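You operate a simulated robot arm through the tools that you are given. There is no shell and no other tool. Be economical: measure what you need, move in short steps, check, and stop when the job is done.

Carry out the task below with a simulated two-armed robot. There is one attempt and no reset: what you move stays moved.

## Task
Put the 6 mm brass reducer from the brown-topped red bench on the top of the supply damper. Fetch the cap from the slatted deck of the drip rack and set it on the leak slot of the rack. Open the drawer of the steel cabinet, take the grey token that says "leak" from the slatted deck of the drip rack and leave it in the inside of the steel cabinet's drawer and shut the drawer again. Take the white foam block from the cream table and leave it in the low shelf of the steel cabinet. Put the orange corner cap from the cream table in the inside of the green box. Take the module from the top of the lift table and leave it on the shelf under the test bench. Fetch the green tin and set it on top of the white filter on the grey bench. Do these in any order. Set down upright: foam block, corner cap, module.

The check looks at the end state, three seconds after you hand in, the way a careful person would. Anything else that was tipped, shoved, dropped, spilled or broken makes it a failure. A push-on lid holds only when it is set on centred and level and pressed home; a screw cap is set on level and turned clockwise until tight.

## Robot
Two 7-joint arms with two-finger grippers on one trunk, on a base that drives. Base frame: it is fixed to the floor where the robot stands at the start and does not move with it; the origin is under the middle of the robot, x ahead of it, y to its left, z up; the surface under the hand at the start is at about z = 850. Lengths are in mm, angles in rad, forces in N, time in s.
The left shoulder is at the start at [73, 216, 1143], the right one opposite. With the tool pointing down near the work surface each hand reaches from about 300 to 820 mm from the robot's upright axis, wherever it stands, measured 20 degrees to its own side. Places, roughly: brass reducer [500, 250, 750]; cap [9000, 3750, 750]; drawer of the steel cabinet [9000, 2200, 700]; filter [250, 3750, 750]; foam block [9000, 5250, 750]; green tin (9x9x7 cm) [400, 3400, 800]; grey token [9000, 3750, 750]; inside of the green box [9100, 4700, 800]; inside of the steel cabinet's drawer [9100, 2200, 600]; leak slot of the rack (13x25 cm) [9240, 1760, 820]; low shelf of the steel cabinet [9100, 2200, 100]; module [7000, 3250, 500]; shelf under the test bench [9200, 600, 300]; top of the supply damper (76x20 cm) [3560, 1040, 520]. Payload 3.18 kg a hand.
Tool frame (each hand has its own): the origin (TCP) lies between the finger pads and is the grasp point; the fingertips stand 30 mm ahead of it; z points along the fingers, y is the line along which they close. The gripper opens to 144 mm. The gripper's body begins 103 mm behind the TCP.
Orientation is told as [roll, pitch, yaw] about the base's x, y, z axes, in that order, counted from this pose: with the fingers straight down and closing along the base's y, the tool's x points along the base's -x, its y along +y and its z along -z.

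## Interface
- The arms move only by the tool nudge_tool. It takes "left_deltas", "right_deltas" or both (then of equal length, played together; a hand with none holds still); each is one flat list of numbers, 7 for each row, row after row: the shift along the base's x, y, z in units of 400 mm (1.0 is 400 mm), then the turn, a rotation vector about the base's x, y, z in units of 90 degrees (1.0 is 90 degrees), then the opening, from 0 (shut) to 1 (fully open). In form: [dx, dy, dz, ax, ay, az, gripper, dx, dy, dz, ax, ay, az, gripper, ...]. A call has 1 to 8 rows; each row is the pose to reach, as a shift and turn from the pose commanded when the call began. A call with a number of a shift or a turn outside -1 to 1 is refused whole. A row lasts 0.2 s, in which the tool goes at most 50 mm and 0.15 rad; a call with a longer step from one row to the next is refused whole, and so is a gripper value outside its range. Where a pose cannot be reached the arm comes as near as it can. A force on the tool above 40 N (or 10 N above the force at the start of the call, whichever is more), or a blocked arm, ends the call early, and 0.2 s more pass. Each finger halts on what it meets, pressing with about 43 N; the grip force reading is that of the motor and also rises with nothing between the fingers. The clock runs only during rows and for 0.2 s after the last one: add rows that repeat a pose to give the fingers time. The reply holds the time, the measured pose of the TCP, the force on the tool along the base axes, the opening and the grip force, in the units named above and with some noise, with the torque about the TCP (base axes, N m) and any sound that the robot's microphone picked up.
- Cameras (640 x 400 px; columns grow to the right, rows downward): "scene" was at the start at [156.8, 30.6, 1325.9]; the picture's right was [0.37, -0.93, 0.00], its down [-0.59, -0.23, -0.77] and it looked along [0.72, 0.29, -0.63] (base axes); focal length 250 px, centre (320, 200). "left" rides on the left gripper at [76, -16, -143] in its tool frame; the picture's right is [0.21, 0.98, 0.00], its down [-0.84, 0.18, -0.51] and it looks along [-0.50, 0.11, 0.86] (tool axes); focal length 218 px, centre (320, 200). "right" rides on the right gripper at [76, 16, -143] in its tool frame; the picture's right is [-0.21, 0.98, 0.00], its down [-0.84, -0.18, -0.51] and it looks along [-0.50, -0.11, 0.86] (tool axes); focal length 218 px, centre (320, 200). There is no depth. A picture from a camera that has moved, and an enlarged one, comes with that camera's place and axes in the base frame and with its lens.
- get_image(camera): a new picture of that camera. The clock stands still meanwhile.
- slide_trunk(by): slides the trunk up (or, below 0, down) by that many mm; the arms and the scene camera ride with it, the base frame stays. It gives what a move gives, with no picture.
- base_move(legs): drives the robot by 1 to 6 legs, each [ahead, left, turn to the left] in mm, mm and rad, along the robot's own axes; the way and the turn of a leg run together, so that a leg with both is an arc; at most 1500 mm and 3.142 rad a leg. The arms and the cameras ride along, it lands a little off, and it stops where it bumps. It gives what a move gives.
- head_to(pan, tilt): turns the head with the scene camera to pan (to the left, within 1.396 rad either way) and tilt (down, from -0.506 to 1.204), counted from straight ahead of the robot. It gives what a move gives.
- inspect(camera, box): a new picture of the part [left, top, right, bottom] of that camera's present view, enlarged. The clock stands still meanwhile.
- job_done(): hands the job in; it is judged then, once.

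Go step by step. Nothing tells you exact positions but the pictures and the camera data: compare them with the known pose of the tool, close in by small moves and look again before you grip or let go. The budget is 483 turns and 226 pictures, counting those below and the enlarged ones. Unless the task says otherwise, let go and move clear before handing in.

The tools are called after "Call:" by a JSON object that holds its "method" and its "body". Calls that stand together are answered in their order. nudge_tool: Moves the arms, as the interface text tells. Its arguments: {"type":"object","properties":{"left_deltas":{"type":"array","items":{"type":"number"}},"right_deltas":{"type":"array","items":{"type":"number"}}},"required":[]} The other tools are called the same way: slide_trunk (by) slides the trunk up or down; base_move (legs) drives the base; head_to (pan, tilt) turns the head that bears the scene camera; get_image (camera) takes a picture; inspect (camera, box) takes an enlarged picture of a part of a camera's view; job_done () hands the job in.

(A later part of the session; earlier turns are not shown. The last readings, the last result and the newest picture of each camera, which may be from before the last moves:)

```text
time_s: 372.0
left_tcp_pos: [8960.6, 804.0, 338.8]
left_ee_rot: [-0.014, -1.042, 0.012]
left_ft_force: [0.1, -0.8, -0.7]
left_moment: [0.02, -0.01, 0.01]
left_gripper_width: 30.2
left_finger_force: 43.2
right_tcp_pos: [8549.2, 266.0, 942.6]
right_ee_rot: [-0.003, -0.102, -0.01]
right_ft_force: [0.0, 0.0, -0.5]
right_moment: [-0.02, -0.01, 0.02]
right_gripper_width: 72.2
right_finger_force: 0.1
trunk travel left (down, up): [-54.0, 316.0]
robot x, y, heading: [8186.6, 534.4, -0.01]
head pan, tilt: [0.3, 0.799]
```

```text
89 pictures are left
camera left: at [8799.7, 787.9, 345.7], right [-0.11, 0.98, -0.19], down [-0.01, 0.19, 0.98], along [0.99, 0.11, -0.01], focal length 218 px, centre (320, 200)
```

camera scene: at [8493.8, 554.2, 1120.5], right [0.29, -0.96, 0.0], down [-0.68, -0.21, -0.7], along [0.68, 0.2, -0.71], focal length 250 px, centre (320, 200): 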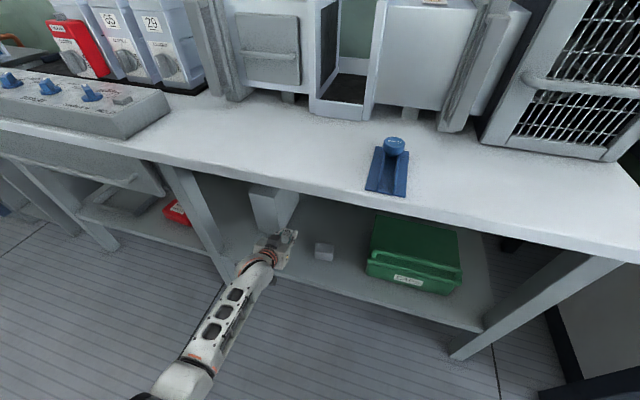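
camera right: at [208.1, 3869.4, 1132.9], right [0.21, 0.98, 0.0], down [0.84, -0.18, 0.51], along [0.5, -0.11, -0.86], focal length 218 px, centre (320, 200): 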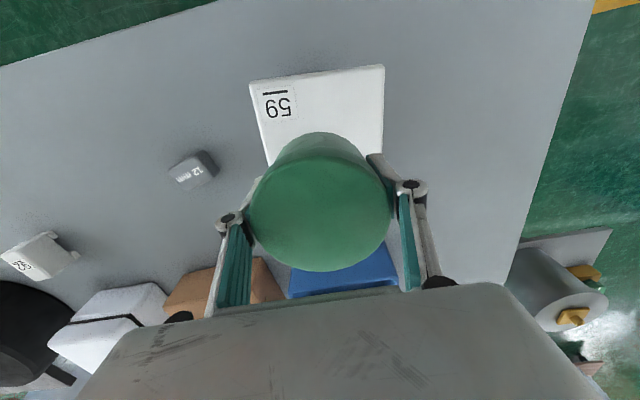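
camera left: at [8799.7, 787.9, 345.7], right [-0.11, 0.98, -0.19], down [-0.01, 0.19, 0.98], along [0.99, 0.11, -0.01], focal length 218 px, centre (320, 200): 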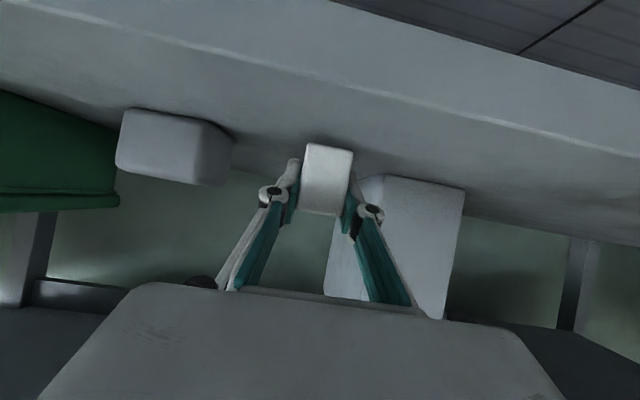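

Level again and just above the shelf. I lower in small steps to contact.

Call:
{"method": "nudge_tool", "body": {"left_deltas": [0, 0, -0.008, 0, 0, 0, 0.15, 0, 0, -0.016, 0, 0, 0, 0.15, 0, 0, -0.016, 0, 0, 0, 0.15]}}

Call:
{"method": "nudge_tool", "body": {"left_deltas": [0, 0, -0.008, 0, 0, 0, 0.15, 0, 0, -0.012, 0, 0, 0, 0.15, 0, 0, -0.012, 0, 0, 0, 0.15]}}

Call:
{"method": "get_image", "body": {"camera": "left"}}

```text
time_s: 372.8
left_tcp_pos: [8959.4, 805.5, 332.2]
left_ee_rot: [-0.014, -1.045, 0.012]
left_ft_force: [-4.5, 0.7, 26.5]
left_moment: [0.24, -0.28, -0.01]
left_gripper_width: 30.3
left_finger_force: 43.1
right_tcp_pos: [8549.2, 267.2, 943.1]
right_ee_rot: [-0.002, -0.101, -0.01]
right_ft_force: [0.5, 0.2, 0.2]
right_moment: [0.0, 0.0, -0.01]
right_gripper_width: 72.1
right_finger_force: 0.1
trunk travel left (down, up): [-54.0, 316.0]
robot x, y, heading: [8181.7, 539.1, -0.008]
head pan, tilt: [0.3, 0.799]
```

```text
time_s: 373.6
left_tcp_pos: [8958.5, 805.1, 325.9]
left_ee_rot: [-0.019, -1.047, 0.016]
left_ft_force: [6.1, 2.5, 32.8]
left_moment: [0.24, -0.68, 0.02]
left_gripper_width: 30.4
left_finger_force: 43.5
right_tcp_pos: [8548.7, 267.5, 941.3]
right_ee_rot: [-0.005, -0.1, -0.011]
right_ft_force: [0.2, 0.7, -0.3]
right_moment: [0.0, 0.02, -0.02]
right_gripper_width: 71.9
right_finger_force: 0.2
trunk travel left (down, up): [-54.0, 316.0]
robot x, y, heading: [8182.0, 536.4, -0.007]
head pan, tilt: [0.3, 0.799]
```

```text
88 pictures are left
camera left: at [8797.0, 788.2, 332.7], right [-0.11, 0.98, -0.19], down [-0.02, 0.19, 0.98], along [0.99, 0.11, 0.0], focal length 218 px, centre (320, 200)
```

left: 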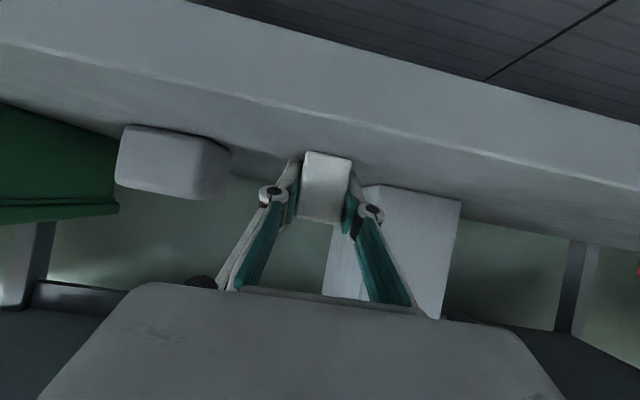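

Firm contact. I ease off slightly, open and retreat along the tool axis.

Call:
{"method": "nudge_tool", "body": {"left_deltas": [0, 0, 0.006, 0, 0, 0, 0.15, 0, 0, 0.006, 0, 0, 0, 0.25, 0, 0, 0.006, 0, 0, 0, 0.36, 0, 0, 0.006, 0, 0, 0, 0.36, -0.05, 0, 0.035, 0, 0, 0, 0.36]}}

Call:
{"method": "get_image", "body": {"camera": "left"}}

```text
time_s: 375.0
left_tcp_pos: [8971.7, 809.8, 368.4]
left_ee_rot: [0.015, -1.086, -0.009]
left_ft_force: [0.1, 0.3, -0.5]
left_moment: [0.04, -0.05, 0.0]
left_gripper_width: 51.9
left_finger_force: 0.0
right_tcp_pos: [8552.6, 260.3, 940.9]
right_ee_rot: [0.003, -0.099, -0.013]
right_ft_force: [0.5, 0.2, 0.6]
right_moment: [0.06, 0.04, -0.02]
right_gripper_width: 72.0
right_finger_force: 0.0
trunk travel left (down, up): [-54.0, 316.0]
robot x, y, heading: [8183.4, 532.4, -0.012]
head pan, tilt: [0.3, 0.799]
stopped in row 5 (left hand): the arm was blocked; the commanded pose is now the measured one
```

```text
87 pictures are left
camera left: at [8810.8, 791.7, 367.4], right [-0.1, 0.98, -0.18], down [-0.06, 0.17, 0.98], along [0.99, 0.11, 0.04], focal length 218 px, centre (320, 200)
```

left: 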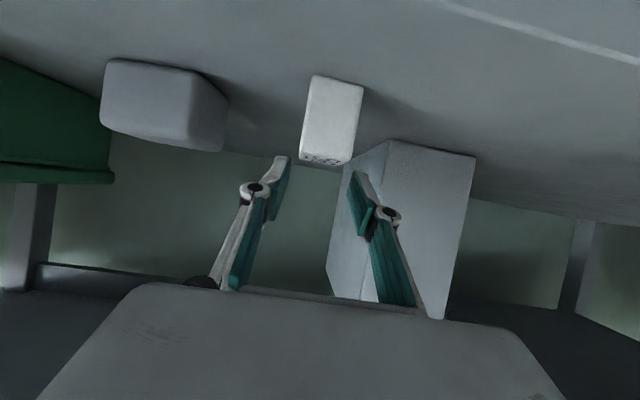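

The module stands on the shelf. I back out with the base, turn and leave the aisle the way I came.

Call:
{"method": "base_move", "body": {"legs": [[-65, 0, 0], [0, 0, 0.6]]}}

Call:
{"method": "head_to", "body": {"pan": -0.3, "tilt": 0.8}}

Call:
{"method": "inspect", "body": {"camera": "scene", "box": [200, 120, 540, 320]}}

```text
time_s: 377.6
left_tcp_pos: [8624.6, 1199.3, 368.1]
left_ee_rot: [0.006, -1.084, 0.581]
left_ft_force: [0.6, -0.5, 0.2]
left_moment: [0.03, -0.03, 0.02]
left_gripper_width: 51.6
left_finger_force: 0.1
right_tcp_pos: [8576.6, 513.1, 941.0]
right_ee_rot: [0.0, -0.102, 0.574]
right_ft_force: [0.7, 0.3, -0.3]
right_moment: [-0.01, 0.01, 0.0]
right_gripper_width: 71.9
right_finger_force: 0.0
trunk travel left (down, up): [-54.0, 316.0]
robot x, y, heading: [8117.0, 537.3, 0.574]
head pan, tilt: [0.3, 0.799]
```

```text
time_s: 378.6
left_tcp_pos: [8625.7, 1200.3, 369.6]
left_ee_rot: [0.011, -1.089, 0.576]
left_ft_force: [-0.3, -0.3, 0.4]
left_moment: [0.0, -0.01, -0.02]
left_gripper_width: 51.8
left_finger_force: 0.0
right_tcp_pos: [8575.4, 512.0, 940.0]
right_ee_rot: [0.002, -0.099, 0.571]
right_ft_force: [0.5, 0.2, 0.6]
right_moment: [-0.01, 0.01, -0.01]
right_gripper_width: 72.3
right_finger_force: 0.0
trunk travel left (down, up): [-54.0, 316.0]
robot x, y, heading: [8117.5, 532.1, 0.579]
head pan, tilt: [-0.3, 0.799]
```

```text
1.88 times, centred on (370, 220) of scene
camera zoom: at [8398.2, 682.0, 1117.7], right [0.27, -0.96, -0.01], down [-0.69, -0.19, -0.7], along [0.67, 0.2, -0.71], focal length 470 px, centre (226, 162)
```

zoom: 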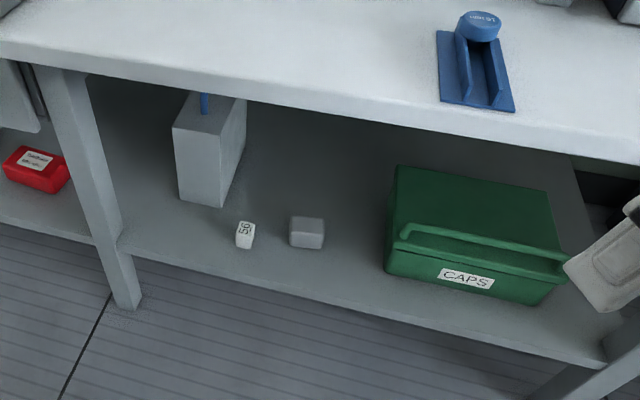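

The module is upright on the shelf. I drive back out to the free floor and raise the trunk.

Call:
{"method": "base_move", "body": {"legs": [[855, 1050, 0], [-499, 643, 0], [0, 0, -0.58]]}}

Call:
{"method": "slide_trunk", "body": {"by": 170}}

```text
time_s: 395.6
left_tcp_pos: [8259.4, 2451.2, 369.7]
left_ee_rot: [0.01, -1.089, 0.018]
left_ft_force: [-0.7, -0.3, -0.4]
left_moment: [0.0, -0.02, -0.03]
left_gripper_width: 51.9
left_finger_force: 0.1
right_tcp_pos: [7851.1, 1893.7, 940.5]
right_ee_rot: [0.003, -0.099, 0.014]
right_ft_force: [-1.6, 0.9, -0.1]
right_moment: [0.01, 0.0, 0.0]
right_gripper_width: 72.2
right_finger_force: 0.0
trunk travel left (down, up): [-54.0, 316.0]
robot x, y, heading: [7474.6, 2157.9, 0.018]
head pan, tilt: [-0.3, 0.799]
```

```text
time_s: 397.5
left_tcp_pos: [8255.8, 2451.4, 526.4]
left_ee_rot: [0.003, -1.075, 0.025]
left_ft_force: [-0.2, 0.7, -0.4]
left_moment: [-0.01, 0.0, 0.04]
left_gripper_width: 52.1
left_finger_force: 0.1
right_tcp_pos: [7857.2, 1898.2, 1103.8]
right_ee_rot: [-0.002, -0.084, 0.013]
right_ft_force: [0.1, -0.6, -0.6]
right_moment: [-0.01, 0.03, 0.03]
right_gripper_width: 72.1
right_finger_force: 0.1
trunk travel left (down, up): [-224.0, 146.0]
robot x, y, heading: [7474.9, 2157.7, 0.014]
head pan, tilt: [-0.3, 0.799]
```

I swing the left hand up and outward while turning it to point down, to regain the elbow-out posture.

Call:
{"method": "nudge_tool", "body": {"left_deltas": [0, 0.06, 0.1, 0, 0.0, 0, 0.4, 0, 0.12, 0.2, 0, 0.05, 0, 0.4, 0, 0.18, 0.3, 0, 0.13, 0, 0.4, 0, 0.24, 0.4, 0, 0.21, 0, 0.4, 0, 0.3, 0.5, 0, 0.29, 0, 0.4, 0, 0.36, 0.6, 0, 0.37, 0, 0.4, 0, 0.42, 0.7, 0, 0.45, 0, 0.4, 0, 0.48, 0.8, 0, 0.53, 0, 0.4]}}

Call:
{"method": "nudge_tool", "body": {"left_deltas": [0, 0, 0.1, 0, 0.05, 0, 0.4, 0, 0, 0.2, 0, 0.1, 0, 0.4, 0, 0, 0.3, 0, 0.15, 0, 0.4, 0, 0, 0.35, 0, 0.15, 0, 0.4, 0, 0, 0.35, 0, 0.15, 0, 0.4]}}

Call:
{"method": "head_to", "body": {"pan": 0.6, "tilt": 0.5}}

Call:
{"method": "get_image", "body": {"camera": "scene"}}

```text
time_s: 399.3
left_tcp_pos: [8258.1, 2645.4, 850.1]
left_ee_rot: [0.022, -0.243, 0.012]
left_ft_force: [-0.9, -0.4, -0.5]
left_moment: [0.03, -0.03, -0.01]
left_gripper_width: 57.5
left_finger_force: 0.0
right_tcp_pos: [7856.8, 1897.9, 1105.5]
right_ee_rot: [-0.003, -0.089, 0.014]
right_ft_force: [-0.3, 0.6, 0.1]
right_moment: [0.0, -0.05, 0.02]
right_gripper_width: 71.9
right_finger_force: 0.1
trunk travel left (down, up): [-224.0, 146.0]
robot x, y, heading: [7478.1, 2159.9, 0.012]
head pan, tilt: [-0.3, 0.799]
```

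```text
time_s: 400.5
left_tcp_pos: [8213.5, 2652.7, 982.9]
left_ee_rot: [0.024, -0.01, 0.013]
left_ft_force: [0.4, 0.5, 0.2]
left_moment: [-0.04, -0.03, 0.0]
left_gripper_width: 57.3
left_finger_force: 0.0
left hand out of reach, approached as far as the arm can: row 2, 3, 4, 5
right_tcp_pos: [7857.5, 1899.8, 1106.9]
right_ee_rot: [-0.003, -0.087, 0.015]
right_ft_force: [-1.5, 1.2, 0.4]
right_moment: [-0.05, -0.05, -0.03]
right_gripper_width: 72.4
right_finger_force: 0.0
trunk travel left (down, up): [-224.0, 146.0]
robot x, y, heading: [7471.6, 2156.9, 0.012]
head pan, tilt: [-0.3, 0.799]
```

```text
time_s: 401.7
left_tcp_pos: [8215.1, 2650.0, 982.4]
left_ee_rot: [0.026, -0.009, 0.011]
left_ft_force: [0.4, -0.3, -0.1]
left_moment: [0.0, -0.01, 0.0]
left_gripper_width: 57.6
left_finger_force: 0.1
right_tcp_pos: [7857.9, 1897.7, 1106.2]
right_ee_rot: [-0.003, -0.087, 0.013]
right_ft_force: [0.0, 0.4, 0.4]
right_moment: [-0.04, 0.0, 0.01]
right_gripper_width: 71.9
right_finger_force: 0.2
trunk travel left (down, up): [-224.0, 146.0]
robot x, y, heading: [7472.0, 2155.7, 0.017]
head pan, tilt: [0.6, 0.499]
```

```text
85 pictures are left
camera scene: at [7627.8, 2210.5, 1341.3], right [0.58, -0.82, 0.0], down [-0.39, -0.28, -0.88], along [0.72, 0.51, -0.48], focal length 250 px, centre (320, 200)
```

scene: 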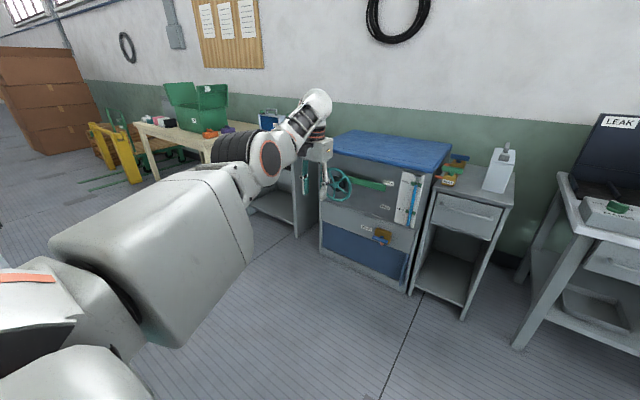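

Good, the arm is extended tool-down. I retract it a bit and drive toward the drip rack.

Call:
{"method": "nudge_tool", "body": {"left_deltas": [-0.1, 0, 0.03, 0, 0, 0, 0.4, -0.2, 0, 0.06, 0, 0, 0, 0.4, -0.3, 0, 0.1, 0, 0, 0, 0.4, -0.4, -0.02, 0.15, 0, 0, 0, 0.4, -0.5, -0.04, 0.2, 0, 0, 0, 0.4, -0.55, -0.08, 0.25, 0, 0, 0, 0.4, -0.6, -0.12, 0.25, 0, 0, 0, 0.4]}}

Call:
{"method": "base_move", "body": {"legs": [[720, 100, -0.015], [0, 1350, 0]]}}

Call:
{"method": "head_to", "body": {"pan": 0.2, "tilt": 0.5}}

Call:
{"method": "get_image", "body": {"camera": "scene"}}

```text
time_s: 403.3
left_tcp_pos: [8163.2, 2685.0, 1132.3]
left_ee_rot: [0.023, -0.008, 0.01]
left_ft_force: [0.2, -1.0, -0.1]
left_moment: [-0.01, 0.02, -0.01]
left_gripper_width: 57.4
left_finger_force: 0.0
left hand out of reach, approached as far as the arm can: row 1, 2, 3, 4, 5, 6, 7
right_tcp_pos: [7858.4, 1899.2, 1104.5]
right_ee_rot: [-0.001, -0.086, 0.015]
right_ft_force: [-0.4, -0.1, -0.6]
right_moment: [-0.01, 0.0, 0.01]
right_gripper_width: 72.3
right_finger_force: 0.1
trunk travel left (down, up): [-224.0, 146.0]
robot x, y, heading: [7474.6, 2154.8, 0.017]
head pan, tilt: [0.6, 0.499]
```

```text
time_s: 418.9
left_tcp_pos: [8848.5, 4151.6, 1133.7]
left_ee_rot: [0.025, -0.007, 0.018]
left_ft_force: [0.1, 0.0, 0.0]
left_moment: [0.02, -0.02, 0.0]
left_gripper_width: 57.7
left_finger_force: 0.0
right_tcp_pos: [8548.0, 3363.4, 1105.5]
right_ee_rot: [-0.003, -0.084, 0.02]
right_ft_force: [0.0, 0.6, 0.1]
right_moment: [0.02, 0.0, -0.02]
right_gripper_width: 71.8
right_finger_force: 0.1
trunk travel left (down, up): [-224.0, 146.0]
robot x, y, heading: [8162.4, 3619.3, 0.023]
head pan, tilt: [0.6, 0.499]
```

```text
time_s: 419.8
left_tcp_pos: [8848.4, 4152.0, 1133.4]
left_ee_rot: [0.025, -0.007, 0.018]
left_ft_force: [-0.4, 0.6, -0.1]
left_moment: [-0.03, 0.0, 0.01]
left_gripper_width: 57.4
left_finger_force: 0.1
right_tcp_pos: [8548.2, 3363.3, 1106.0]
right_ee_rot: [-0.001, -0.084, 0.021]
right_ft_force: [-0.3, 0.1, 1.0]
right_moment: [0.0, -0.01, -0.06]
right_gripper_width: 72.2
right_finger_force: 0.0
trunk travel left (down, up): [-224.0, 146.0]
robot x, y, heading: [8166.3, 3616.8, 0.023]
head pan, tilt: [0.201, 0.499]
```

```text
84 pictures are left
camera scene: at [8330.8, 3640.8, 1341.3], right [0.22, -0.98, 0.0], down [-0.47, -0.11, -0.88], along [0.86, 0.19, -0.48], focal length 250 px, centre (320, 200)
```

scene: 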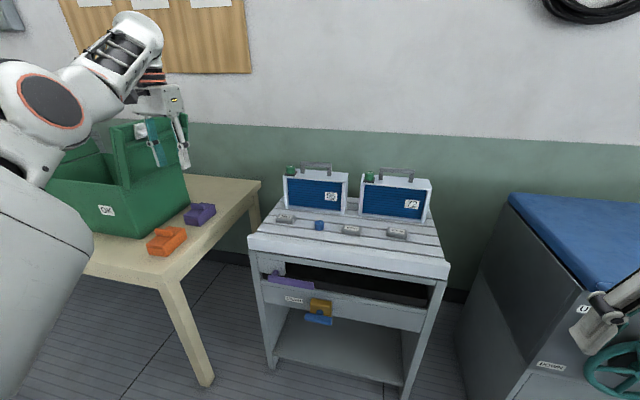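

I see the slatted deck with tokens, a small blue cap and two testers; on the cream table the green box, an orange and a purple piece. I enlarge both.

Call:
{"method": "inspect", "body": {"camera": "scene", "box": [240, 150, 460, 280]}}

Call:
{"method": "inspect", "body": {"camera": "scene", "box": [30, 110, 270, 290]}}

Call:
{"method": "inspect", "body": {"camera": "scene", "box": [265, 205, 425, 250]}}

```text
2.91 times, centred on (350, 215) of scene
camera zoom: at [8330.8, 3640.8, 1341.3], right [0.22, -0.98, 0.0], down [-0.47, -0.11, -0.88], along [0.86, 0.19, -0.48], focal length 726 px, centre (233, 156)
```

zoom: 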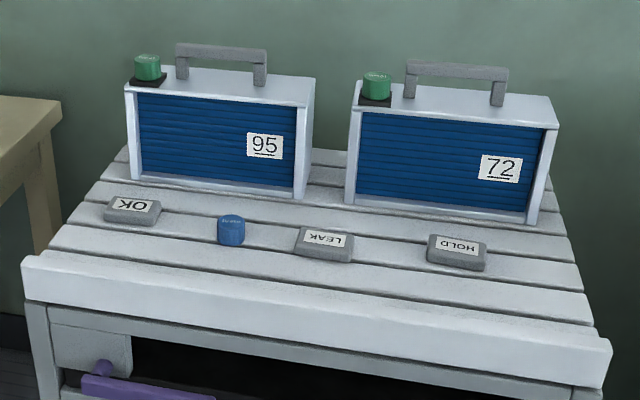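

```text
2.22 times, centred on (150, 200) of scene
camera zoom: at [8330.8, 3640.8, 1341.3], right [0.22, -0.98, 0.0], down [-0.47, -0.11, -0.88], along [0.86, 0.19, -0.48], focal length 554 px, centre (698, 200)
```

zoom: 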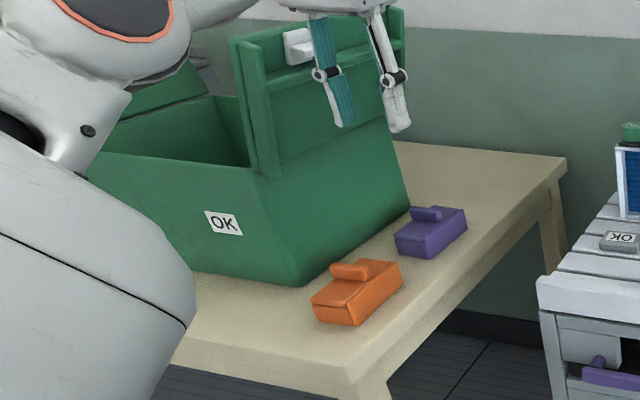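

```text
4.00 times, centred on (345, 228) of scene
camera zoom: at [8330.8, 3640.8, 1341.3], right [0.22, -0.98, 0.0], down [-0.47, -0.11, -0.88], along [0.86, 0.19, -0.48], focal length 998 px, centre (220, 90)
```

zoom: 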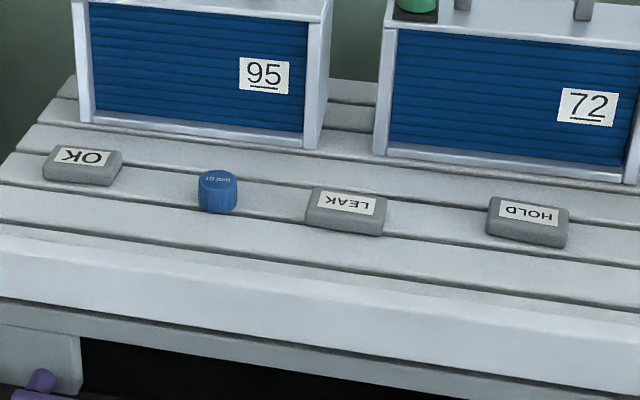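

Deck: tokens OK, LEAK, HOLD and the blue cap. Before moving in, I bring the left hand inward and up, away from the green box's flap.

Call:
{"method": "nudge_tool", "body": {"left_deltas": [0, -0.06, 0.02, 0, -0.09, 0, 0.4, 0, -0.12, 0.04, 0, -0.18, 0, 0.4, 0, -0.18, 0.06, 0, -0.27, 0, 0.4, 0, -0.24, 0.08, 0, -0.36, 0, 0.4, 0, -0.3, 0.1, 0, -0.45, 0, 0.4, 0, -0.36, 0.12, 0, -0.54, 0, 0.4, 0, -0.42, 0.14, 0, -0.63, 0, 0.4, 0, -0.46, 0.16, 0, -0.72, 0, 0.4]}}

Call:
{"method": "get_image", "body": {"camera": "scene"}}

```text
time_s: 421.6
left_tcp_pos: [9094.1, 4014.3, 1314.5]
left_ee_rot: [-0.015, -1.132, 0.042]
left_ft_force: [1.2, 0.1, -0.3]
left_moment: [0.01, -0.03, -0.01]
left_gripper_width: 57.8
left_finger_force: 0.0
left hand out of reach, approached as far as the arm can: row 1, 2, 3, 4, 5, 6, 7, 8
right_tcp_pos: [8549.8, 3363.7, 1105.3]
right_ee_rot: [-0.003, -0.084, 0.022]
right_ft_force: [0.4, 0.1, 0.2]
right_moment: [0.0, 0.03, 0.03]
right_gripper_width: 72.1
right_finger_force: 0.1
trunk travel left (down, up): [-224.0, 146.0]
robot x, y, heading: [8162.6, 3621.2, 0.021]
head pan, tilt: [0.201, 0.499]
```

```text
80 pictures are left
camera scene: at [8332.4, 3641.2, 1340.9], right [0.22, -0.98, 0.0], down [-0.47, -0.11, -0.88], along [0.86, 0.19, -0.48], focal length 250 px, centre (320, 200)
```

scene: 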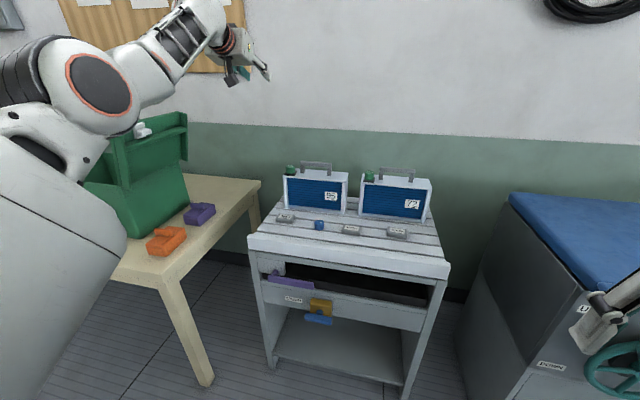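

Call:
{"method": "nudge_tool", "body": {"left_deltas": [-0.11, 0, 0, 0, 0, 0, 0.4, -0.22, 0, 0, 0, 0, 0, 0.4, -0.33, 0, 0, 0, 0, 0, 0.4, -0.44, 0, 0, 0, 0, 0, 0.4, -0.55, 0, 0, 0, 0, 0, 0.4, -0.66, 0, 0, 0, 0, 0, 0.4, -0.77, 0, 0, 0, 0, 0, 0.4, -0.85, 0, 0, 0, 0, 0, 0.4]}}

Call:
{"method": "head_to", "body": {"pan": 0.3, "tilt": 0.4}}

Call:
{"method": "get_image", "body": {"camera": "scene"}}

```text
time_s: 423.4
left_tcp_pos: [8952.4, 4074.1, 1503.6]
left_ee_rot: [-0.016, -1.13, 0.042]
left_ft_force: [-0.3, -0.2, 0.4]
left_moment: [0.01, -0.04, 0.0]
left_gripper_width: 57.4
left_finger_force: 0.0
left hand out of reach, approached as far as the arm can: row 1, 2, 3, 4, 5, 6, 7, 8
right_tcp_pos: [8545.3, 3363.5, 1107.0]
right_ee_rot: [-0.002, -0.091, 0.021]
right_ft_force: [-2.0, -0.1, 0.6]
right_moment: [0.01, -0.08, 0.0]
right_gripper_width: 72.0
right_finger_force: 0.0
trunk travel left (down, up): [-224.0, 146.0]
robot x, y, heading: [8165.2, 3620.2, 0.02]
head pan, tilt: [0.201, 0.499]
```

```text
time_s: 424.1
left_tcp_pos: [8955.7, 4074.2, 1501.2]
left_ee_rot: [-0.017, -1.128, 0.044]
left_ft_force: [0.2, -0.6, -0.1]
left_moment: [0.02, -0.01, 0.04]
left_gripper_width: 57.6
left_finger_force: 0.1
right_tcp_pos: [8548.0, 3361.9, 1105.6]
right_ee_rot: [-0.002, -0.085, 0.019]
right_ft_force: [0.1, 0.8, -0.3]
right_moment: [0.05, 0.0, 0.01]
right_gripper_width: 72.1
right_finger_force: 0.0
trunk travel left (down, up): [-224.0, 146.0]
robot x, y, heading: [8162.2, 3619.8, 0.021]
head pan, tilt: [0.3, 0.4]
```

```text
79 pictures are left
camera scene: at [8330.4, 3649.9, 1350.3], right [0.32, -0.95, 0.0], down [-0.37, -0.12, -0.92], along [0.87, 0.29, -0.39], focal length 250 px, centre (320, 200)
```

scene: 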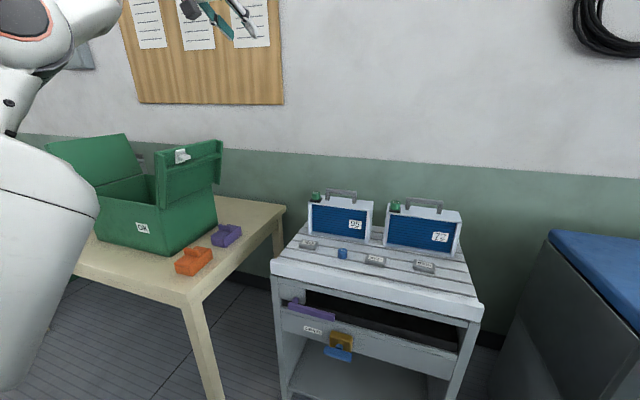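

The left hand is now high and out of the way. I drive up to the rack so the right hand reaches the deck.

Call:
{"method": "base_move", "body": {"legs": [[260, 200, -0.02]]}}

Call:
{"method": "nudge_tool", "body": {"right_deltas": [0.08, 0.02, 0, 0, 0.03, 0, 0.5, 0.16, 0.04, 0, 0, 0.055, 0, 0.5, 0.24, 0.08, -0.04, 0, 0.055, 0, 0.5, 0.32, 0.12, -0.08, 0, 0.055, 0, 0.5, 0.4, 0.16, -0.12, 0, 0.055, 0, 0.5, 0.48, 0.2, -0.16, 0, 0.055, 0, 0.5, 0.55, 0.25, -0.22, 0, 0.055, 0, 0.5, 0.62, 0.29, -0.28, 0, 0.055, 0, 0.5]}}

Call:
{"method": "head_to", "body": {"pan": 0.0, "tilt": 0.7}}

Call:
{"method": "get_image", "body": {"camera": "scene"}}

Call:
{"method": "get_image", "body": {"camera": "right"}}

```text
time_s: 426.4
left_tcp_pos: [9216.9, 4264.7, 1502.6]
left_ee_rot: [-0.017, -1.129, 0.029]
left_ft_force: [0.0, -1.2, 0.3]
left_moment: [0.02, -0.01, 0.03]
left_gripper_width: 57.6
left_finger_force: 0.1
right_tcp_pos: [8799.3, 3561.3, 1105.7]
right_ee_rot: [-0.002, -0.086, 0.005]
right_ft_force: [-0.3, 0.8, -0.9]
right_moment: [-0.03, 0.01, 0.01]
right_gripper_width: 71.9
right_finger_force: 0.0
trunk travel left (down, up): [-224.0, 146.0]
robot x, y, heading: [8417.0, 3822.0, 0.009]
head pan, tilt: [0.3, 0.4]
```

```text
time_s: 428.2
left_tcp_pos: [9217.8, 4265.6, 1501.3]
left_ee_rot: [-0.019, -1.129, 0.028]
left_ft_force: [1.1, 0.3, 0.3]
left_moment: [0.01, 0.01, -0.05]
left_gripper_width: 57.7
left_finger_force: 0.0
right_tcp_pos: [9048.3, 3679.3, 991.3]
right_ee_rot: [-0.002, 0.001, 0.005]
right_ft_force: [0.3, -0.2, -0.5]
right_moment: [-0.02, 0.03, 0.0]
right_gripper_width: 71.9
right_finger_force: 0.0
trunk travel left (down, up): [-224.0, 146.0]
robot x, y, heading: [8415.6, 3826.4, 0.006]
head pan, tilt: [0.3, 0.4]
```

```text
time_s: 429.0
left_tcp_pos: [9217.8, 4265.8, 1502.6]
left_ee_rot: [-0.017, -1.13, 0.027]
left_ft_force: [0.0, 0.0, 0.3]
left_moment: [0.0, -0.01, 0.0]
left_gripper_width: 57.7
left_finger_force: 0.1
right_tcp_pos: [9046.9, 3678.2, 991.4]
right_ee_rot: [-0.002, 0.001, 0.004]
right_ft_force: [-0.2, 0.4, -0.7]
right_moment: [-0.01, 0.0, 0.01]
right_gripper_width: 72.1
right_finger_force: 0.1
trunk travel left (down, up): [-224.0, 146.0]
robot x, y, heading: [8418.4, 3823.9, 0.007]
head pan, tilt: [0.0, 0.7]
```

```text
78 pictures are left
camera scene: at [8581.3, 3823.9, 1323.7], right [0.01, -1.0, 0.0], down [-0.64, 0.0, -0.77], along [0.77, 0.01, -0.64], focal length 250 px, centre (320, 200)
```

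scene: 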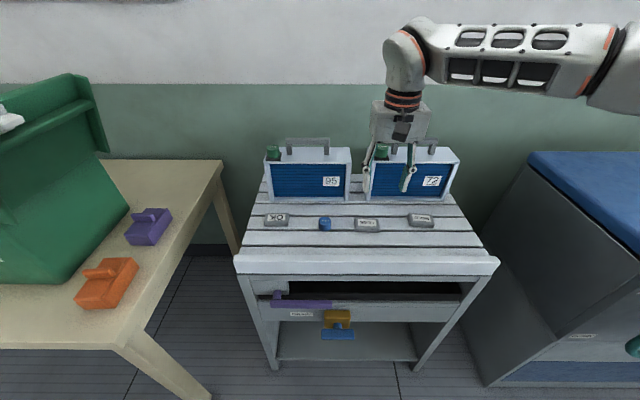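

```text
77 pictures are left
camera right: at [8971.4, 3693.4, 1134.9], right [0.2, 0.98, 0.0], down [0.84, -0.17, 0.51], along [0.5, -0.1, -0.86], focal length 218 px, centre (320, 200)
```

right: 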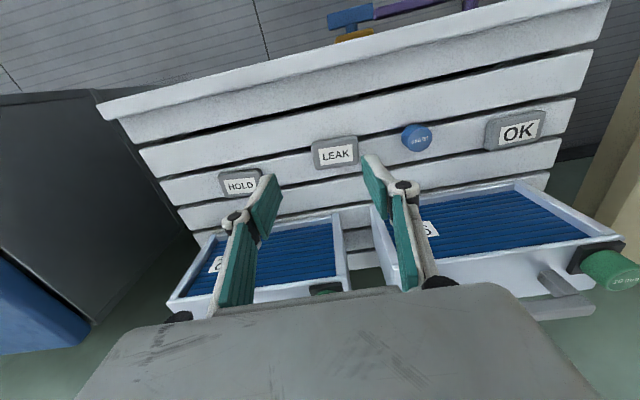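

LEAK token at about (9085, 3696), blue cap at about (9085, 3816), deck near z 785. I take the cap first: right hand over it.

Call:
{"method": "nudge_tool", "body": {"right_deltas": [0.02, 0.08, -0.05, 0, 0, 0, 0.5, 0.05, 0.16, -0.1, 0, 0, 0, 0.5, 0.08, 0.24, -0.15, 0, 0, 0, 0.5, 0.095, 0.32, -0.2, 0, 0, 0, 0.5, 0.095, 0.345, -0.28, 0, 0, 0, 0.5, 0.095, 0.345, -0.28, 0, 0, 0, 0.5]}}

Call:
{"method": "get_image", "body": {"camera": "right"}}

Call:
{"method": "inspect", "body": {"camera": "scene", "box": [270, 150, 410, 250]}}

```text
time_s: 430.4
left_tcp_pos: [9216.6, 4264.5, 1503.8]
left_ee_rot: [-0.017, -1.129, 0.028]
left_ft_force: [-1.4, 0.1, -0.4]
left_moment: [0.01, -0.06, -0.01]
left_gripper_width: 57.4
left_finger_force: 0.1
right_tcp_pos: [9085.2, 3815.9, 881.2]
right_ee_rot: [-0.003, 0.0, 0.005]
right_ft_force: [0.4, 0.1, 1.1]
right_moment: [-0.02, -0.01, 0.01]
right_gripper_width: 71.9
right_finger_force: 0.0
trunk travel left (down, up): [-224.0, 146.0]
robot x, y, heading: [8417.5, 3821.5, 0.005]
head pan, tilt: [0.0, 0.7]
```

```text
76 pictures are left
camera right: at [9008.4, 3831.4, 1023.3], right [0.2, 0.98, 0.0], down [0.84, -0.17, 0.51], along [0.5, -0.1, -0.86], focal length 218 px, centre (320, 200)
```

right: 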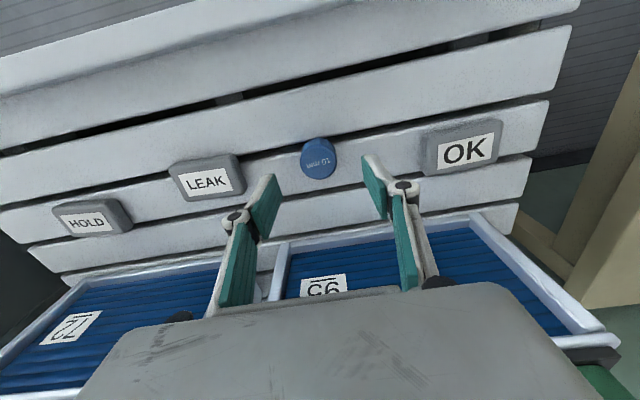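

```text
4.00 times, centred on (340, 200) of scene
camera zoom: at [8580.7, 3823.8, 1323.8], right [0.01, -1.0, 0.0], down [-0.64, 0.0, -0.77], along [0.77, 0.01, -0.64], focal length 998 px, centre (240, 200)
```

zoom: 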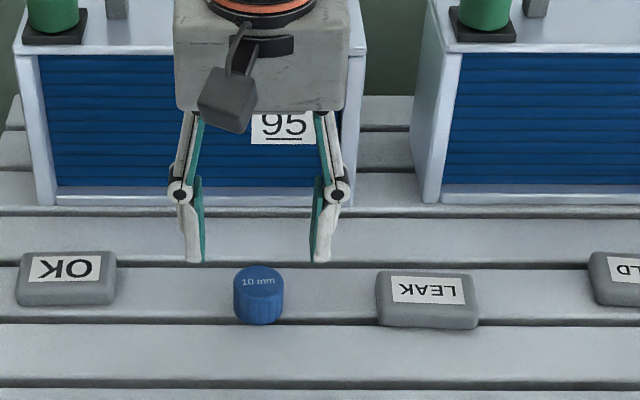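

The cap is right below. I lower, grip and lift.

Call:
{"method": "nudge_tool", "body": {"right_deltas": [-0.01, 0, -0.08, 0, 0, 0, 0.5, -0.012, 0, -0.13, 0, 0, 0, 0.5, -0.012, 0, -0.155, 0, 0, 0, 0.5, -0.012, 0, -0.155, 0, 0, 0, 0.5, -0.012, 0, -0.155, 0, 0, 0, 0.2, -0.012, 0, -0.155, 0, 0, 0, 0.15, -0.012, 0, -0.155, 0, 0, 0, 0.15, -0.012, 0, -0.1, 0, 0, 0, 0.15]}}

Call:
{"method": "inspect", "body": {"camera": "right", "box": [200, 100, 440, 260]}}

```text
time_s: 431.4
left_tcp_pos: [9214.6, 4262.8, 1503.4]
left_ee_rot: [-0.015, -1.129, 0.024]
left_ft_force: [0.4, 0.3, 0.1]
left_moment: [0.08, 0.01, 0.05]
left_gripper_width: 57.7
left_finger_force: 0.1
right_tcp_pos: [9083.0, 3812.6, 829.4]
right_ee_rot: [0.002, -0.01, -0.004]
right_ft_force: [-5.9, -8.2, 28.2]
right_moment: [-0.74, 0.53, -0.16]
right_gripper_width: 34.3
right_finger_force: 45.2
trunk travel left (down, up): [-224.0, 146.0]
robot x, y, heading: [8416.9, 3824.3, 0.001]
head pan, tilt: [0.0, 0.7]
stopped in row 4 (right hand): the force on the tool passed its limit at 51 N (the readings are from after the stop); the commanded pose is now the measured one
```

```text
2.50 times, centred on (320, 180) of right
camera zoom: at [9005.6, 3827.9, 971.3], right [0.21, 0.98, 0.01], down [0.84, -0.18, 0.51], along [0.5, -0.1, -0.86], focal length 546 px, centre (320, 250)
```

zoom: 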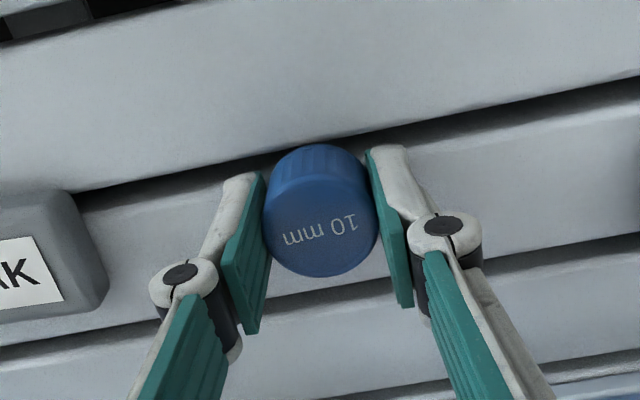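

The fingertips touched the deck (z ≈ 800) and the cap is gripped (34 mm). I lift it.

Call:
{"method": "nudge_tool", "body": {"right_deltas": [0, 0, 0.01, 0, 0, 0, 0.15, 0, 0, 0.03, 0, 0, 0, 0.15, 0, 0, 0.12, 0, 0, 0, 0.15, 0, 0, 0.24, 0, 0, 0, 0.15, 0, 0, 0.36, 0, 0, 0, 0.15, -0.1, 0, 0.45, 0, 0, 0, 0.15, -0.2, 0, 0.5, 0, 0, 0, 0.15, -0.3, 0, 0.55, 0, 0, 0, 0.15]}}

Call:
{"method": "get_image", "body": {"camera": "right"}}

```text
refused: row 6 steps farther than a row can; nothing moved
```

```text
73 pictures are left
camera right: at [9005.6, 3827.9, 971.3], right [0.21, 0.98, 0.01], down [0.84, -0.18, 0.51], along [0.5, -0.1, -0.86], focal length 218 px, centre (320, 200)
```

right: 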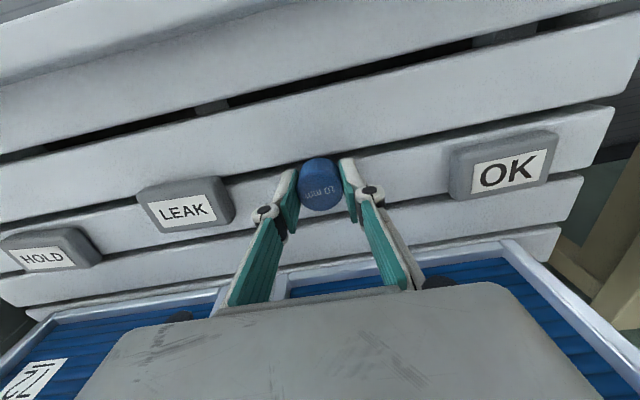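

Call:
{"method": "nudge_tool", "body": {"right_deltas": [0, 0, 0.01, 0, 0, 0, 0.15, 0, 0, 0.03, 0, 0, 0, 0.15, 0, 0, 0.12, 0, 0, 0, 0.15, 0, 0, 0.24, 0, 0, 0, 0.15, -0.02, 0, 0.35, 0, 0, 0, 0.15, -0.1, 0, 0.42, 0, 0, 0, 0.15, -0.2, 0, 0.46, 0, 0, 0, 0.15, -0.3, 0, 0.5, 0, 0, 0, 0.15]}}

```text
time_s: 433.2
left_tcp_pos: [9216.7, 4265.7, 1502.4]
left_ee_rot: [-0.018, -1.131, 0.027]
left_ft_force: [-0.7, -0.6, 0.3]
left_moment: [0.04, -0.01, 0.0]
left_gripper_width: 57.7
left_finger_force: 0.0
right_tcp_pos: [8960.3, 3812.0, 1026.3]
right_ee_rot: [0.002, -0.006, 0.002]
right_ft_force: [0.8, -0.5, 0.2]
right_moment: [0.02, -0.04, -0.01]
right_gripper_width: 34.2
right_finger_force: 43.0
trunk travel left (down, up): [-224.0, 146.0]
robot x, y, heading: [8417.0, 3823.9, 0.011]
head pan, tilt: [0.0, 0.7]
```

The cap is lifted. I drive back and along to the test bench's left end.

Call:
{"method": "base_move", "body": {"legs": [[-300, 0, -0.01], [0, -960, 0], [0, -960, 0], [330, 0, 0]]}}

Call:
{"method": "head_to", "body": {"pan": -0.2, "tilt": 0.6}}

Call:
{"method": "get_image", "body": {"camera": "scene"}}

```text
time_s: 453.6
left_tcp_pos: [9237.8, 2335.8, 1501.6]
left_ee_rot: [-0.018, -1.13, 0.005]
left_ft_force: [0.0, -0.5, -0.2]
left_moment: [-0.01, -0.01, -0.03]
left_gripper_width: 57.5
left_finger_force: 0.1
right_tcp_pos: [8971.1, 1890.2, 1024.8]
right_ee_rot: [0.003, -0.006, -0.023]
right_ft_force: [0.7, -0.4, 0.5]
right_moment: [0.02, -0.02, 0.05]
right_gripper_width: 34.1
right_finger_force: 42.6
trunk travel left (down, up): [-224.0, 146.0]
robot x, y, heading: [8426.3, 1915.3, -0.013]
head pan, tilt: [0.0, 0.7]
```

```text
time_s: 454.3
left_tcp_pos: [9237.7, 2336.1, 1503.3]
left_ee_rot: [-0.018, -1.129, 0.004]
left_ft_force: [0.2, 0.0, 0.3]
left_moment: [-0.01, -0.02, -0.01]
left_gripper_width: 57.7
left_finger_force: 0.1
right_tcp_pos: [8970.4, 1889.9, 1025.0]
right_ee_rot: [0.002, -0.006, -0.023]
right_ft_force: [-0.1, -0.1, -0.9]
right_moment: [-0.03, 0.01, -0.03]
right_gripper_width: 34.5
right_finger_force: 42.8
trunk travel left (down, up): [-224.0, 146.0]
robot x, y, heading: [8431.7, 1914.8, -0.015]
head pan, tilt: [-0.201, 0.6]
```

```text
72 pictures are left
camera scene: at [8592.6, 1892.1, 1332.2], right [-0.22, -0.98, 0.0], down [-0.55, 0.12, -0.82], along [0.81, -0.18, -0.57], focal length 250 px, centre (320, 200)
```

scene: 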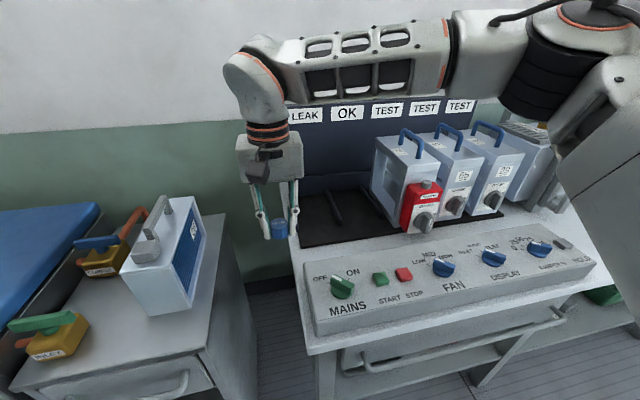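

The LEAK slot is centred about (9237, 1758). I drive 70 mm closer and bring the cap over it.

Call:
{"method": "base_move", "body": {"legs": [[70, 0, 0.013]]}}

Call:
{"method": "nudge_tool", "body": {"right_deltas": [0.07, -0.05, 0, 0, 0, 0, 0.15, 0.15, -0.1, -0.02, 0, 0, 0, 0.15, 0.23, -0.15, -0.05, 0, 0, 0, 0.15, 0.31, -0.2, -0.08, 0, 0, 0, 0.15, 0.39, -0.25, -0.11, 0, 0, 0, 0.15, 0.45, -0.3, -0.15, 0, 0, 0, 0.15, 0.48, -0.32, -0.2, 0, 0, 0, 0.15, 0.48, -0.32, -0.25, 0, 0, 0, 0.15]}}

Call:
{"method": "get_image", "body": {"camera": "right"}}

Call:
{"method": "get_image", "body": {"camera": "scene"}}

```text
time_s: 455.3
left_tcp_pos: [9303.4, 2345.5, 1501.1]
left_ee_rot: [-0.017, -1.131, 0.016]
left_ft_force: [-0.6, -0.2, -0.1]
left_moment: [0.04, 0.0, 0.05]
left_gripper_width: 57.7
left_finger_force: 0.0
right_tcp_pos: [9040.8, 1895.8, 1024.8]
right_ee_rot: [0.004, -0.002, -0.009]
right_ft_force: [0.6, -0.8, 0.2]
right_moment: [0.02, 0.05, -0.04]
right_gripper_width: 34.2
right_finger_force: 42.9
trunk travel left (down, up): [-224.0, 146.0]
robot x, y, heading: [8494.7, 1909.1, -0.008]
head pan, tilt: [-0.201, 0.6]
```

```text
time_s: 457.1
left_tcp_pos: [9301.0, 2345.0, 1502.1]
left_ee_rot: [-0.018, -1.13, 0.017]
left_ft_force: [-0.3, 0.1, -0.8]
left_moment: [0.01, -0.01, -0.01]
left_gripper_width: 57.6
left_finger_force: 0.0
right_tcp_pos: [9201.5, 1788.1, 975.3]
right_ee_rot: [0.0, -0.007, -0.01]
right_ft_force: [-0.2, 0.6, -0.5]
right_moment: [0.03, 0.0, -0.02]
right_gripper_width: 34.3
right_finger_force: 43.0
right hand out of reach, approached as far as the arm can: row 6, 7, 8
trunk travel left (down, up): [-224.0, 146.0]
robot x, y, heading: [8495.5, 1914.6, -0.007]
head pan, tilt: [-0.201, 0.6]
```

```text
71 pictures are left
camera right: at [9125.7, 1804.3, 1117.5], right [0.22, 0.98, 0.0], down [0.84, -0.19, 0.51], along [0.5, -0.11, -0.86], focal length 218 px, centre (320, 200)
```

right: 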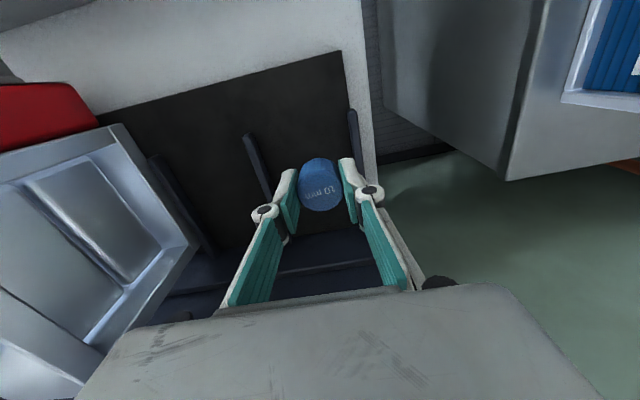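

```text
70 pictures are left
camera scene: at [8662.1, 1893.3, 1332.3], right [-0.2, -0.98, 0.0], down [-0.55, 0.12, -0.83], along [0.81, -0.17, -0.56], focal length 250 px, centre (320, 200)
```

scene: 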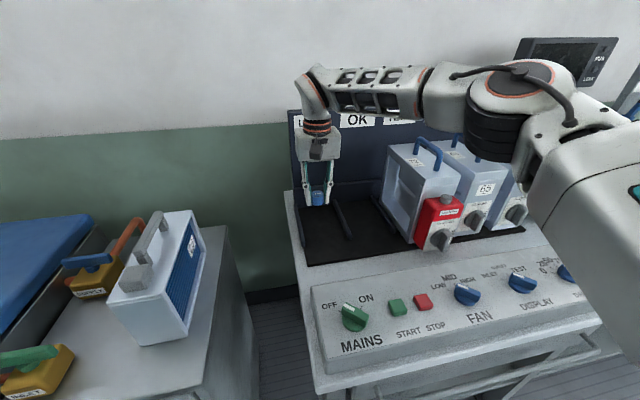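

The slot lies between the dividers at y ≈ 1700 and 1834, x from about 9113 to 9363. I centre and lower the cap.

Call:
{"method": "nudge_tool", "body": {"right_deltas": [0, -0.03, -0.07, 0, 0, 0, 0.15, 0.02, -0.05, -0.14, 0, 0, 0, 0.15, 0.05, -0.05, -0.2, 0, 0, 0, 0.15, 0.06, -0.05, -0.24, 0, 0, 0, 0.15, 0.06, -0.05, -0.26, 0, 0, 0, 0.15]}}

Call:
{"method": "get_image", "body": {"camera": "right"}}

Call:
{"method": "inspect", "body": {"camera": "scene", "box": [280, 130, 400, 270]}}

```text
time_s: 458.3
left_tcp_pos: [9300.8, 2345.8, 1503.3]
left_ee_rot: [-0.019, -1.129, 0.015]
left_ft_force: [-0.9, 0.4, 0.6]
left_moment: [-0.01, 0.0, -0.02]
left_gripper_width: 57.5
left_finger_force: 0.1
right_tcp_pos: [9220.1, 1769.1, 901.9]
right_ee_rot: [0.003, -0.011, -0.016]
right_ft_force: [0.7, -0.4, -0.2]
right_moment: [-0.01, -0.01, 0.0]
right_gripper_width: 34.2
right_finger_force: 42.8
right hand out of reach, approached as far as the arm can: row 3, 4, 5
trunk travel left (down, up): [-224.0, 146.0]
robot x, y, heading: [8497.7, 1913.3, -0.0]
head pan, tilt: [-0.201, 0.6]
```

```text
69 pictures are left
camera right: at [9143.3, 1784.7, 1043.9], right [0.22, 0.97, 0.0], down [0.83, -0.19, 0.52], along [0.5, -0.11, -0.86], focal length 218 px, centre (320, 200)
```

right: 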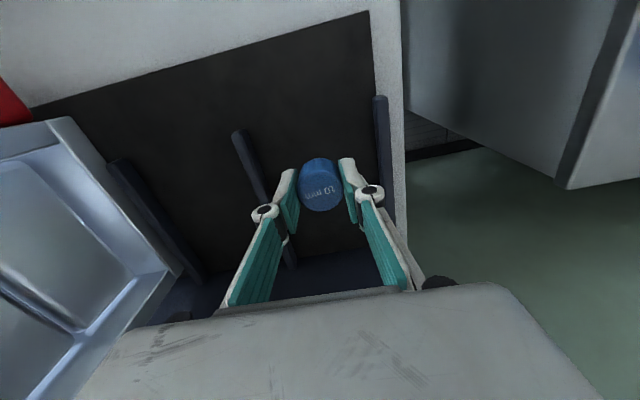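

```text
2.86 times, centred on (340, 200) of scene
camera zoom: at [8661.9, 1893.3, 1332.3], right [-0.2, -0.98, 0.0], down [-0.55, 0.12, -0.83], along [0.81, -0.17, -0.56], focal length 713 px, centre (263, 200)
```

zoom: 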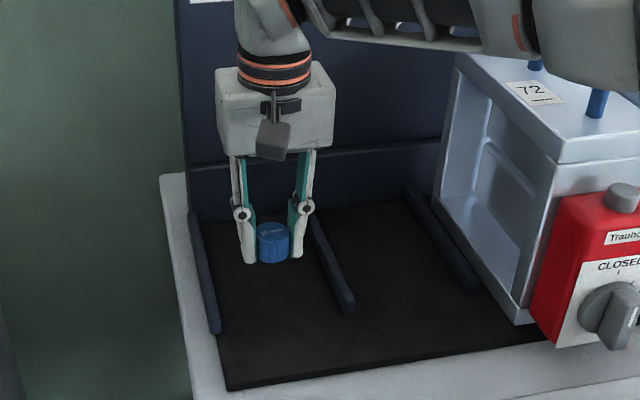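

Call:
{"method": "nudge_tool", "body": {"right_deltas": [-0.01, 0, -0.05, 0, 0.004, 0, 0.15, -0.02, 0, -0.1, 0, 0.007, 0, 0.15, -0.02, 0, -0.11, 0, 0.007, 0, 0.15]}}

Call:
{"method": "nudge_tool", "body": {"right_deltas": [0, 0, -0.008, 0, 0, 0, 0.15, 0, 0, -0.016, 0, 0, 0, 0.15, 0, 0, -0.016, 0, 0, 0, 0.15]}}

Call:
{"method": "nudge_tool", "body": {"right_deltas": [0, 0, -0.008, 0, 0, 0, 0.15, 0, 0, -0.016, 0, 0, 0, 0.15, 0, 0, -0.016, 0, 0, 0, 0.15]}}

```text
time_s: 459.1
left_tcp_pos: [9301.9, 2345.1, 1501.5]
left_ee_rot: [-0.018, -1.129, 0.015]
left_ft_force: [0.5, -0.2, -0.2]
left_moment: [-0.03, -0.01, 0.0]
left_gripper_width: 57.4
left_finger_force: 0.0
right_tcp_pos: [9211.9, 1768.2, 857.0]
right_ee_rot: [0.001, 0.007, -0.009]
right_ft_force: [0.1, 0.6, -0.2]
right_moment: [-0.03, 0.02, -0.01]
right_gripper_width: 34.2
right_finger_force: 43.1
trunk travel left (down, up): [-224.0, 146.0]
robot x, y, heading: [8497.8, 1910.9, -0.002]
head pan, tilt: [-0.201, 0.6]
```

```text
time_s: 459.9
left_tcp_pos: [9302.2, 2344.1, 1502.8]
left_ee_rot: [-0.018, -1.129, 0.016]
left_ft_force: [0.2, -1.1, 0.9]
left_moment: [0.02, 0.01, 0.03]
left_gripper_width: 57.8
left_finger_force: 0.0
right_tcp_pos: [9212.9, 1769.0, 851.6]
right_ee_rot: [0.003, 0.007, -0.01]
right_ft_force: [0.3, -0.2, -0.4]
right_moment: [0.02, -0.02, -0.01]
right_gripper_width: 34.2
right_finger_force: 42.6
trunk travel left (down, up): [-224.0, 146.0]
robot x, y, heading: [8499.0, 1910.4, -0.008]
head pan, tilt: [-0.201, 0.6]
```

```text
time_s: 460.7
left_tcp_pos: [9301.8, 2344.3, 1503.1]
left_ee_rot: [-0.017, -1.128, 0.016]
left_ft_force: [0.4, 0.1, 0.2]
left_moment: [-0.02, 0.02, -0.04]
left_gripper_width: 57.6
left_finger_force: 0.1
right_tcp_pos: [9212.2, 1767.8, 844.3]
right_ee_rot: [0.002, 0.005, -0.01]
right_ft_force: [0.5, 0.0, -1.0]
right_moment: [-0.04, -0.01, 0.06]
right_gripper_width: 34.6
right_finger_force: 43.2
trunk travel left (down, up): [-224.0, 146.0]
robot x, y, heading: [8495.3, 1913.9, -0.003]
head pan, tilt: [-0.201, 0.6]
```

Call:
{"method": "nudge_tool", "body": {"right_deltas": [0, 0, -0.008, 0, 0, 0, 0.15, 0, 0, -0.016, 0, 0, 0, 0.15, 0, 0, -0.016, 0, 0, 0, 0.15]}}

Call:
{"method": "nudge_tool", "body": {"right_deltas": [0, 0, -0.008, 0, 0, 0, 0.15, 0, 0, -0.016, 0, 0, 0, 0.15, 0, 0, -0.016, 0, 0, 0, 0.15]}}

```text
time_s: 461.5
left_tcp_pos: [9299.4, 2345.7, 1504.3]
left_ee_rot: [-0.018, -1.132, 0.015]
left_ft_force: [0.2, 0.8, 0.0]
left_moment: [-0.04, -0.03, 0.0]
left_gripper_width: 57.7
left_finger_force: 0.1
right_tcp_pos: [9214.0, 1767.4, 841.1]
right_ee_rot: [0.003, 0.002, -0.01]
right_ft_force: [-0.5, -0.6, 14.1]
right_moment: [-0.18, -0.04, -0.02]
right_gripper_width: 34.3
right_finger_force: 42.8
trunk travel left (down, up): [-224.0, 146.0]
robot x, y, heading: [8495.9, 1915.7, -0.005]
head pan, tilt: [-0.201, 0.6]
```

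```text
time_s: 462.2
left_tcp_pos: [9299.4, 2343.9, 1502.6]
left_ee_rot: [-0.017, -1.13, 0.016]
left_ft_force: [0.6, -1.0, -0.1]
left_moment: [0.01, 0.0, -0.02]
left_gripper_width: 57.6
left_finger_force: 0.1
right_tcp_pos: [9213.7, 1768.1, 842.1]
right_ee_rot: [0.004, -0.002, -0.015]
right_ft_force: [-10.8, -1.5, 26.3]
right_moment: [-0.61, 0.56, -0.41]
right_gripper_width: 34.1
right_finger_force: 43.0
trunk travel left (down, up): [-224.0, 146.0]
robot x, y, heading: [8499.5, 1914.4, -0.01]
head pan, tilt: [-0.201, 0.6]
stopped in row 3 (right hand): the force on the tool passed its limit at 40 N (the readings are from after the stop); the commanded pose is now the measured one
```

Contact with the slot's floor. I ease up, open and rise.

Call:
{"method": "nudge_tool", "body": {"right_deltas": [0, 0, 0.004, 0, 0, 0, 0.15, 0, 0, 0.004, 0, 0, 0, 0.28, 0, 0, 0.004, 0, 0, 0, 0.4, 0, 0, 0.01, 0, 0, 0, 0.4, 0, 0, 0.1, 0, 0, 0, 0.4, -0.02, 0, 0.2, 0, 0, 0, 0.4, -0.08, 0, 0.3, 0, 0, 0, 0.4, -0.15, 0, 0.4, 0, 0, 0, 0.4]}}

Call:
{"method": "inspect", "body": {"camera": "scene", "box": [280, 130, 400, 270]}}

```text
time_s: 464.0
left_tcp_pos: [9299.9, 2345.6, 1504.0]
left_ee_rot: [-0.018, -1.131, 0.015]
left_ft_force: [0.1, -0.2, 0.4]
left_moment: [0.02, -0.01, -0.01]
left_gripper_width: 57.4
left_finger_force: 0.1
right_tcp_pos: [9152.8, 1768.2, 997.2]
right_ee_rot: [0.003, -0.001, -0.008]
right_ft_force: [-0.4, 0.3, 0.4]
right_moment: [0.03, -0.05, -0.01]
right_gripper_width: 57.9
right_finger_force: 0.2
trunk travel left (down, up): [-224.0, 146.0]
robot x, y, heading: [8495.8, 1911.1, -0.002]
head pan, tilt: [-0.201, 0.6]
```

```text
2.86 times, centred on (340, 200) of scene
camera zoom: at [8660.5, 1893.1, 1332.7], right [-0.2, -0.98, 0.0], down [-0.55, 0.12, -0.83], along [0.81, -0.17, -0.56], focal length 713 px, centre (263, 200)
```

zoom: 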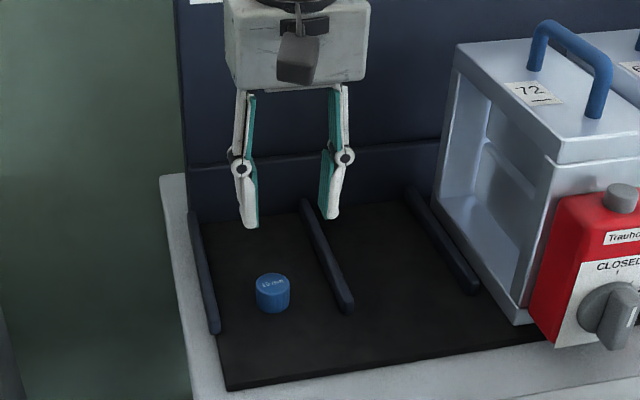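

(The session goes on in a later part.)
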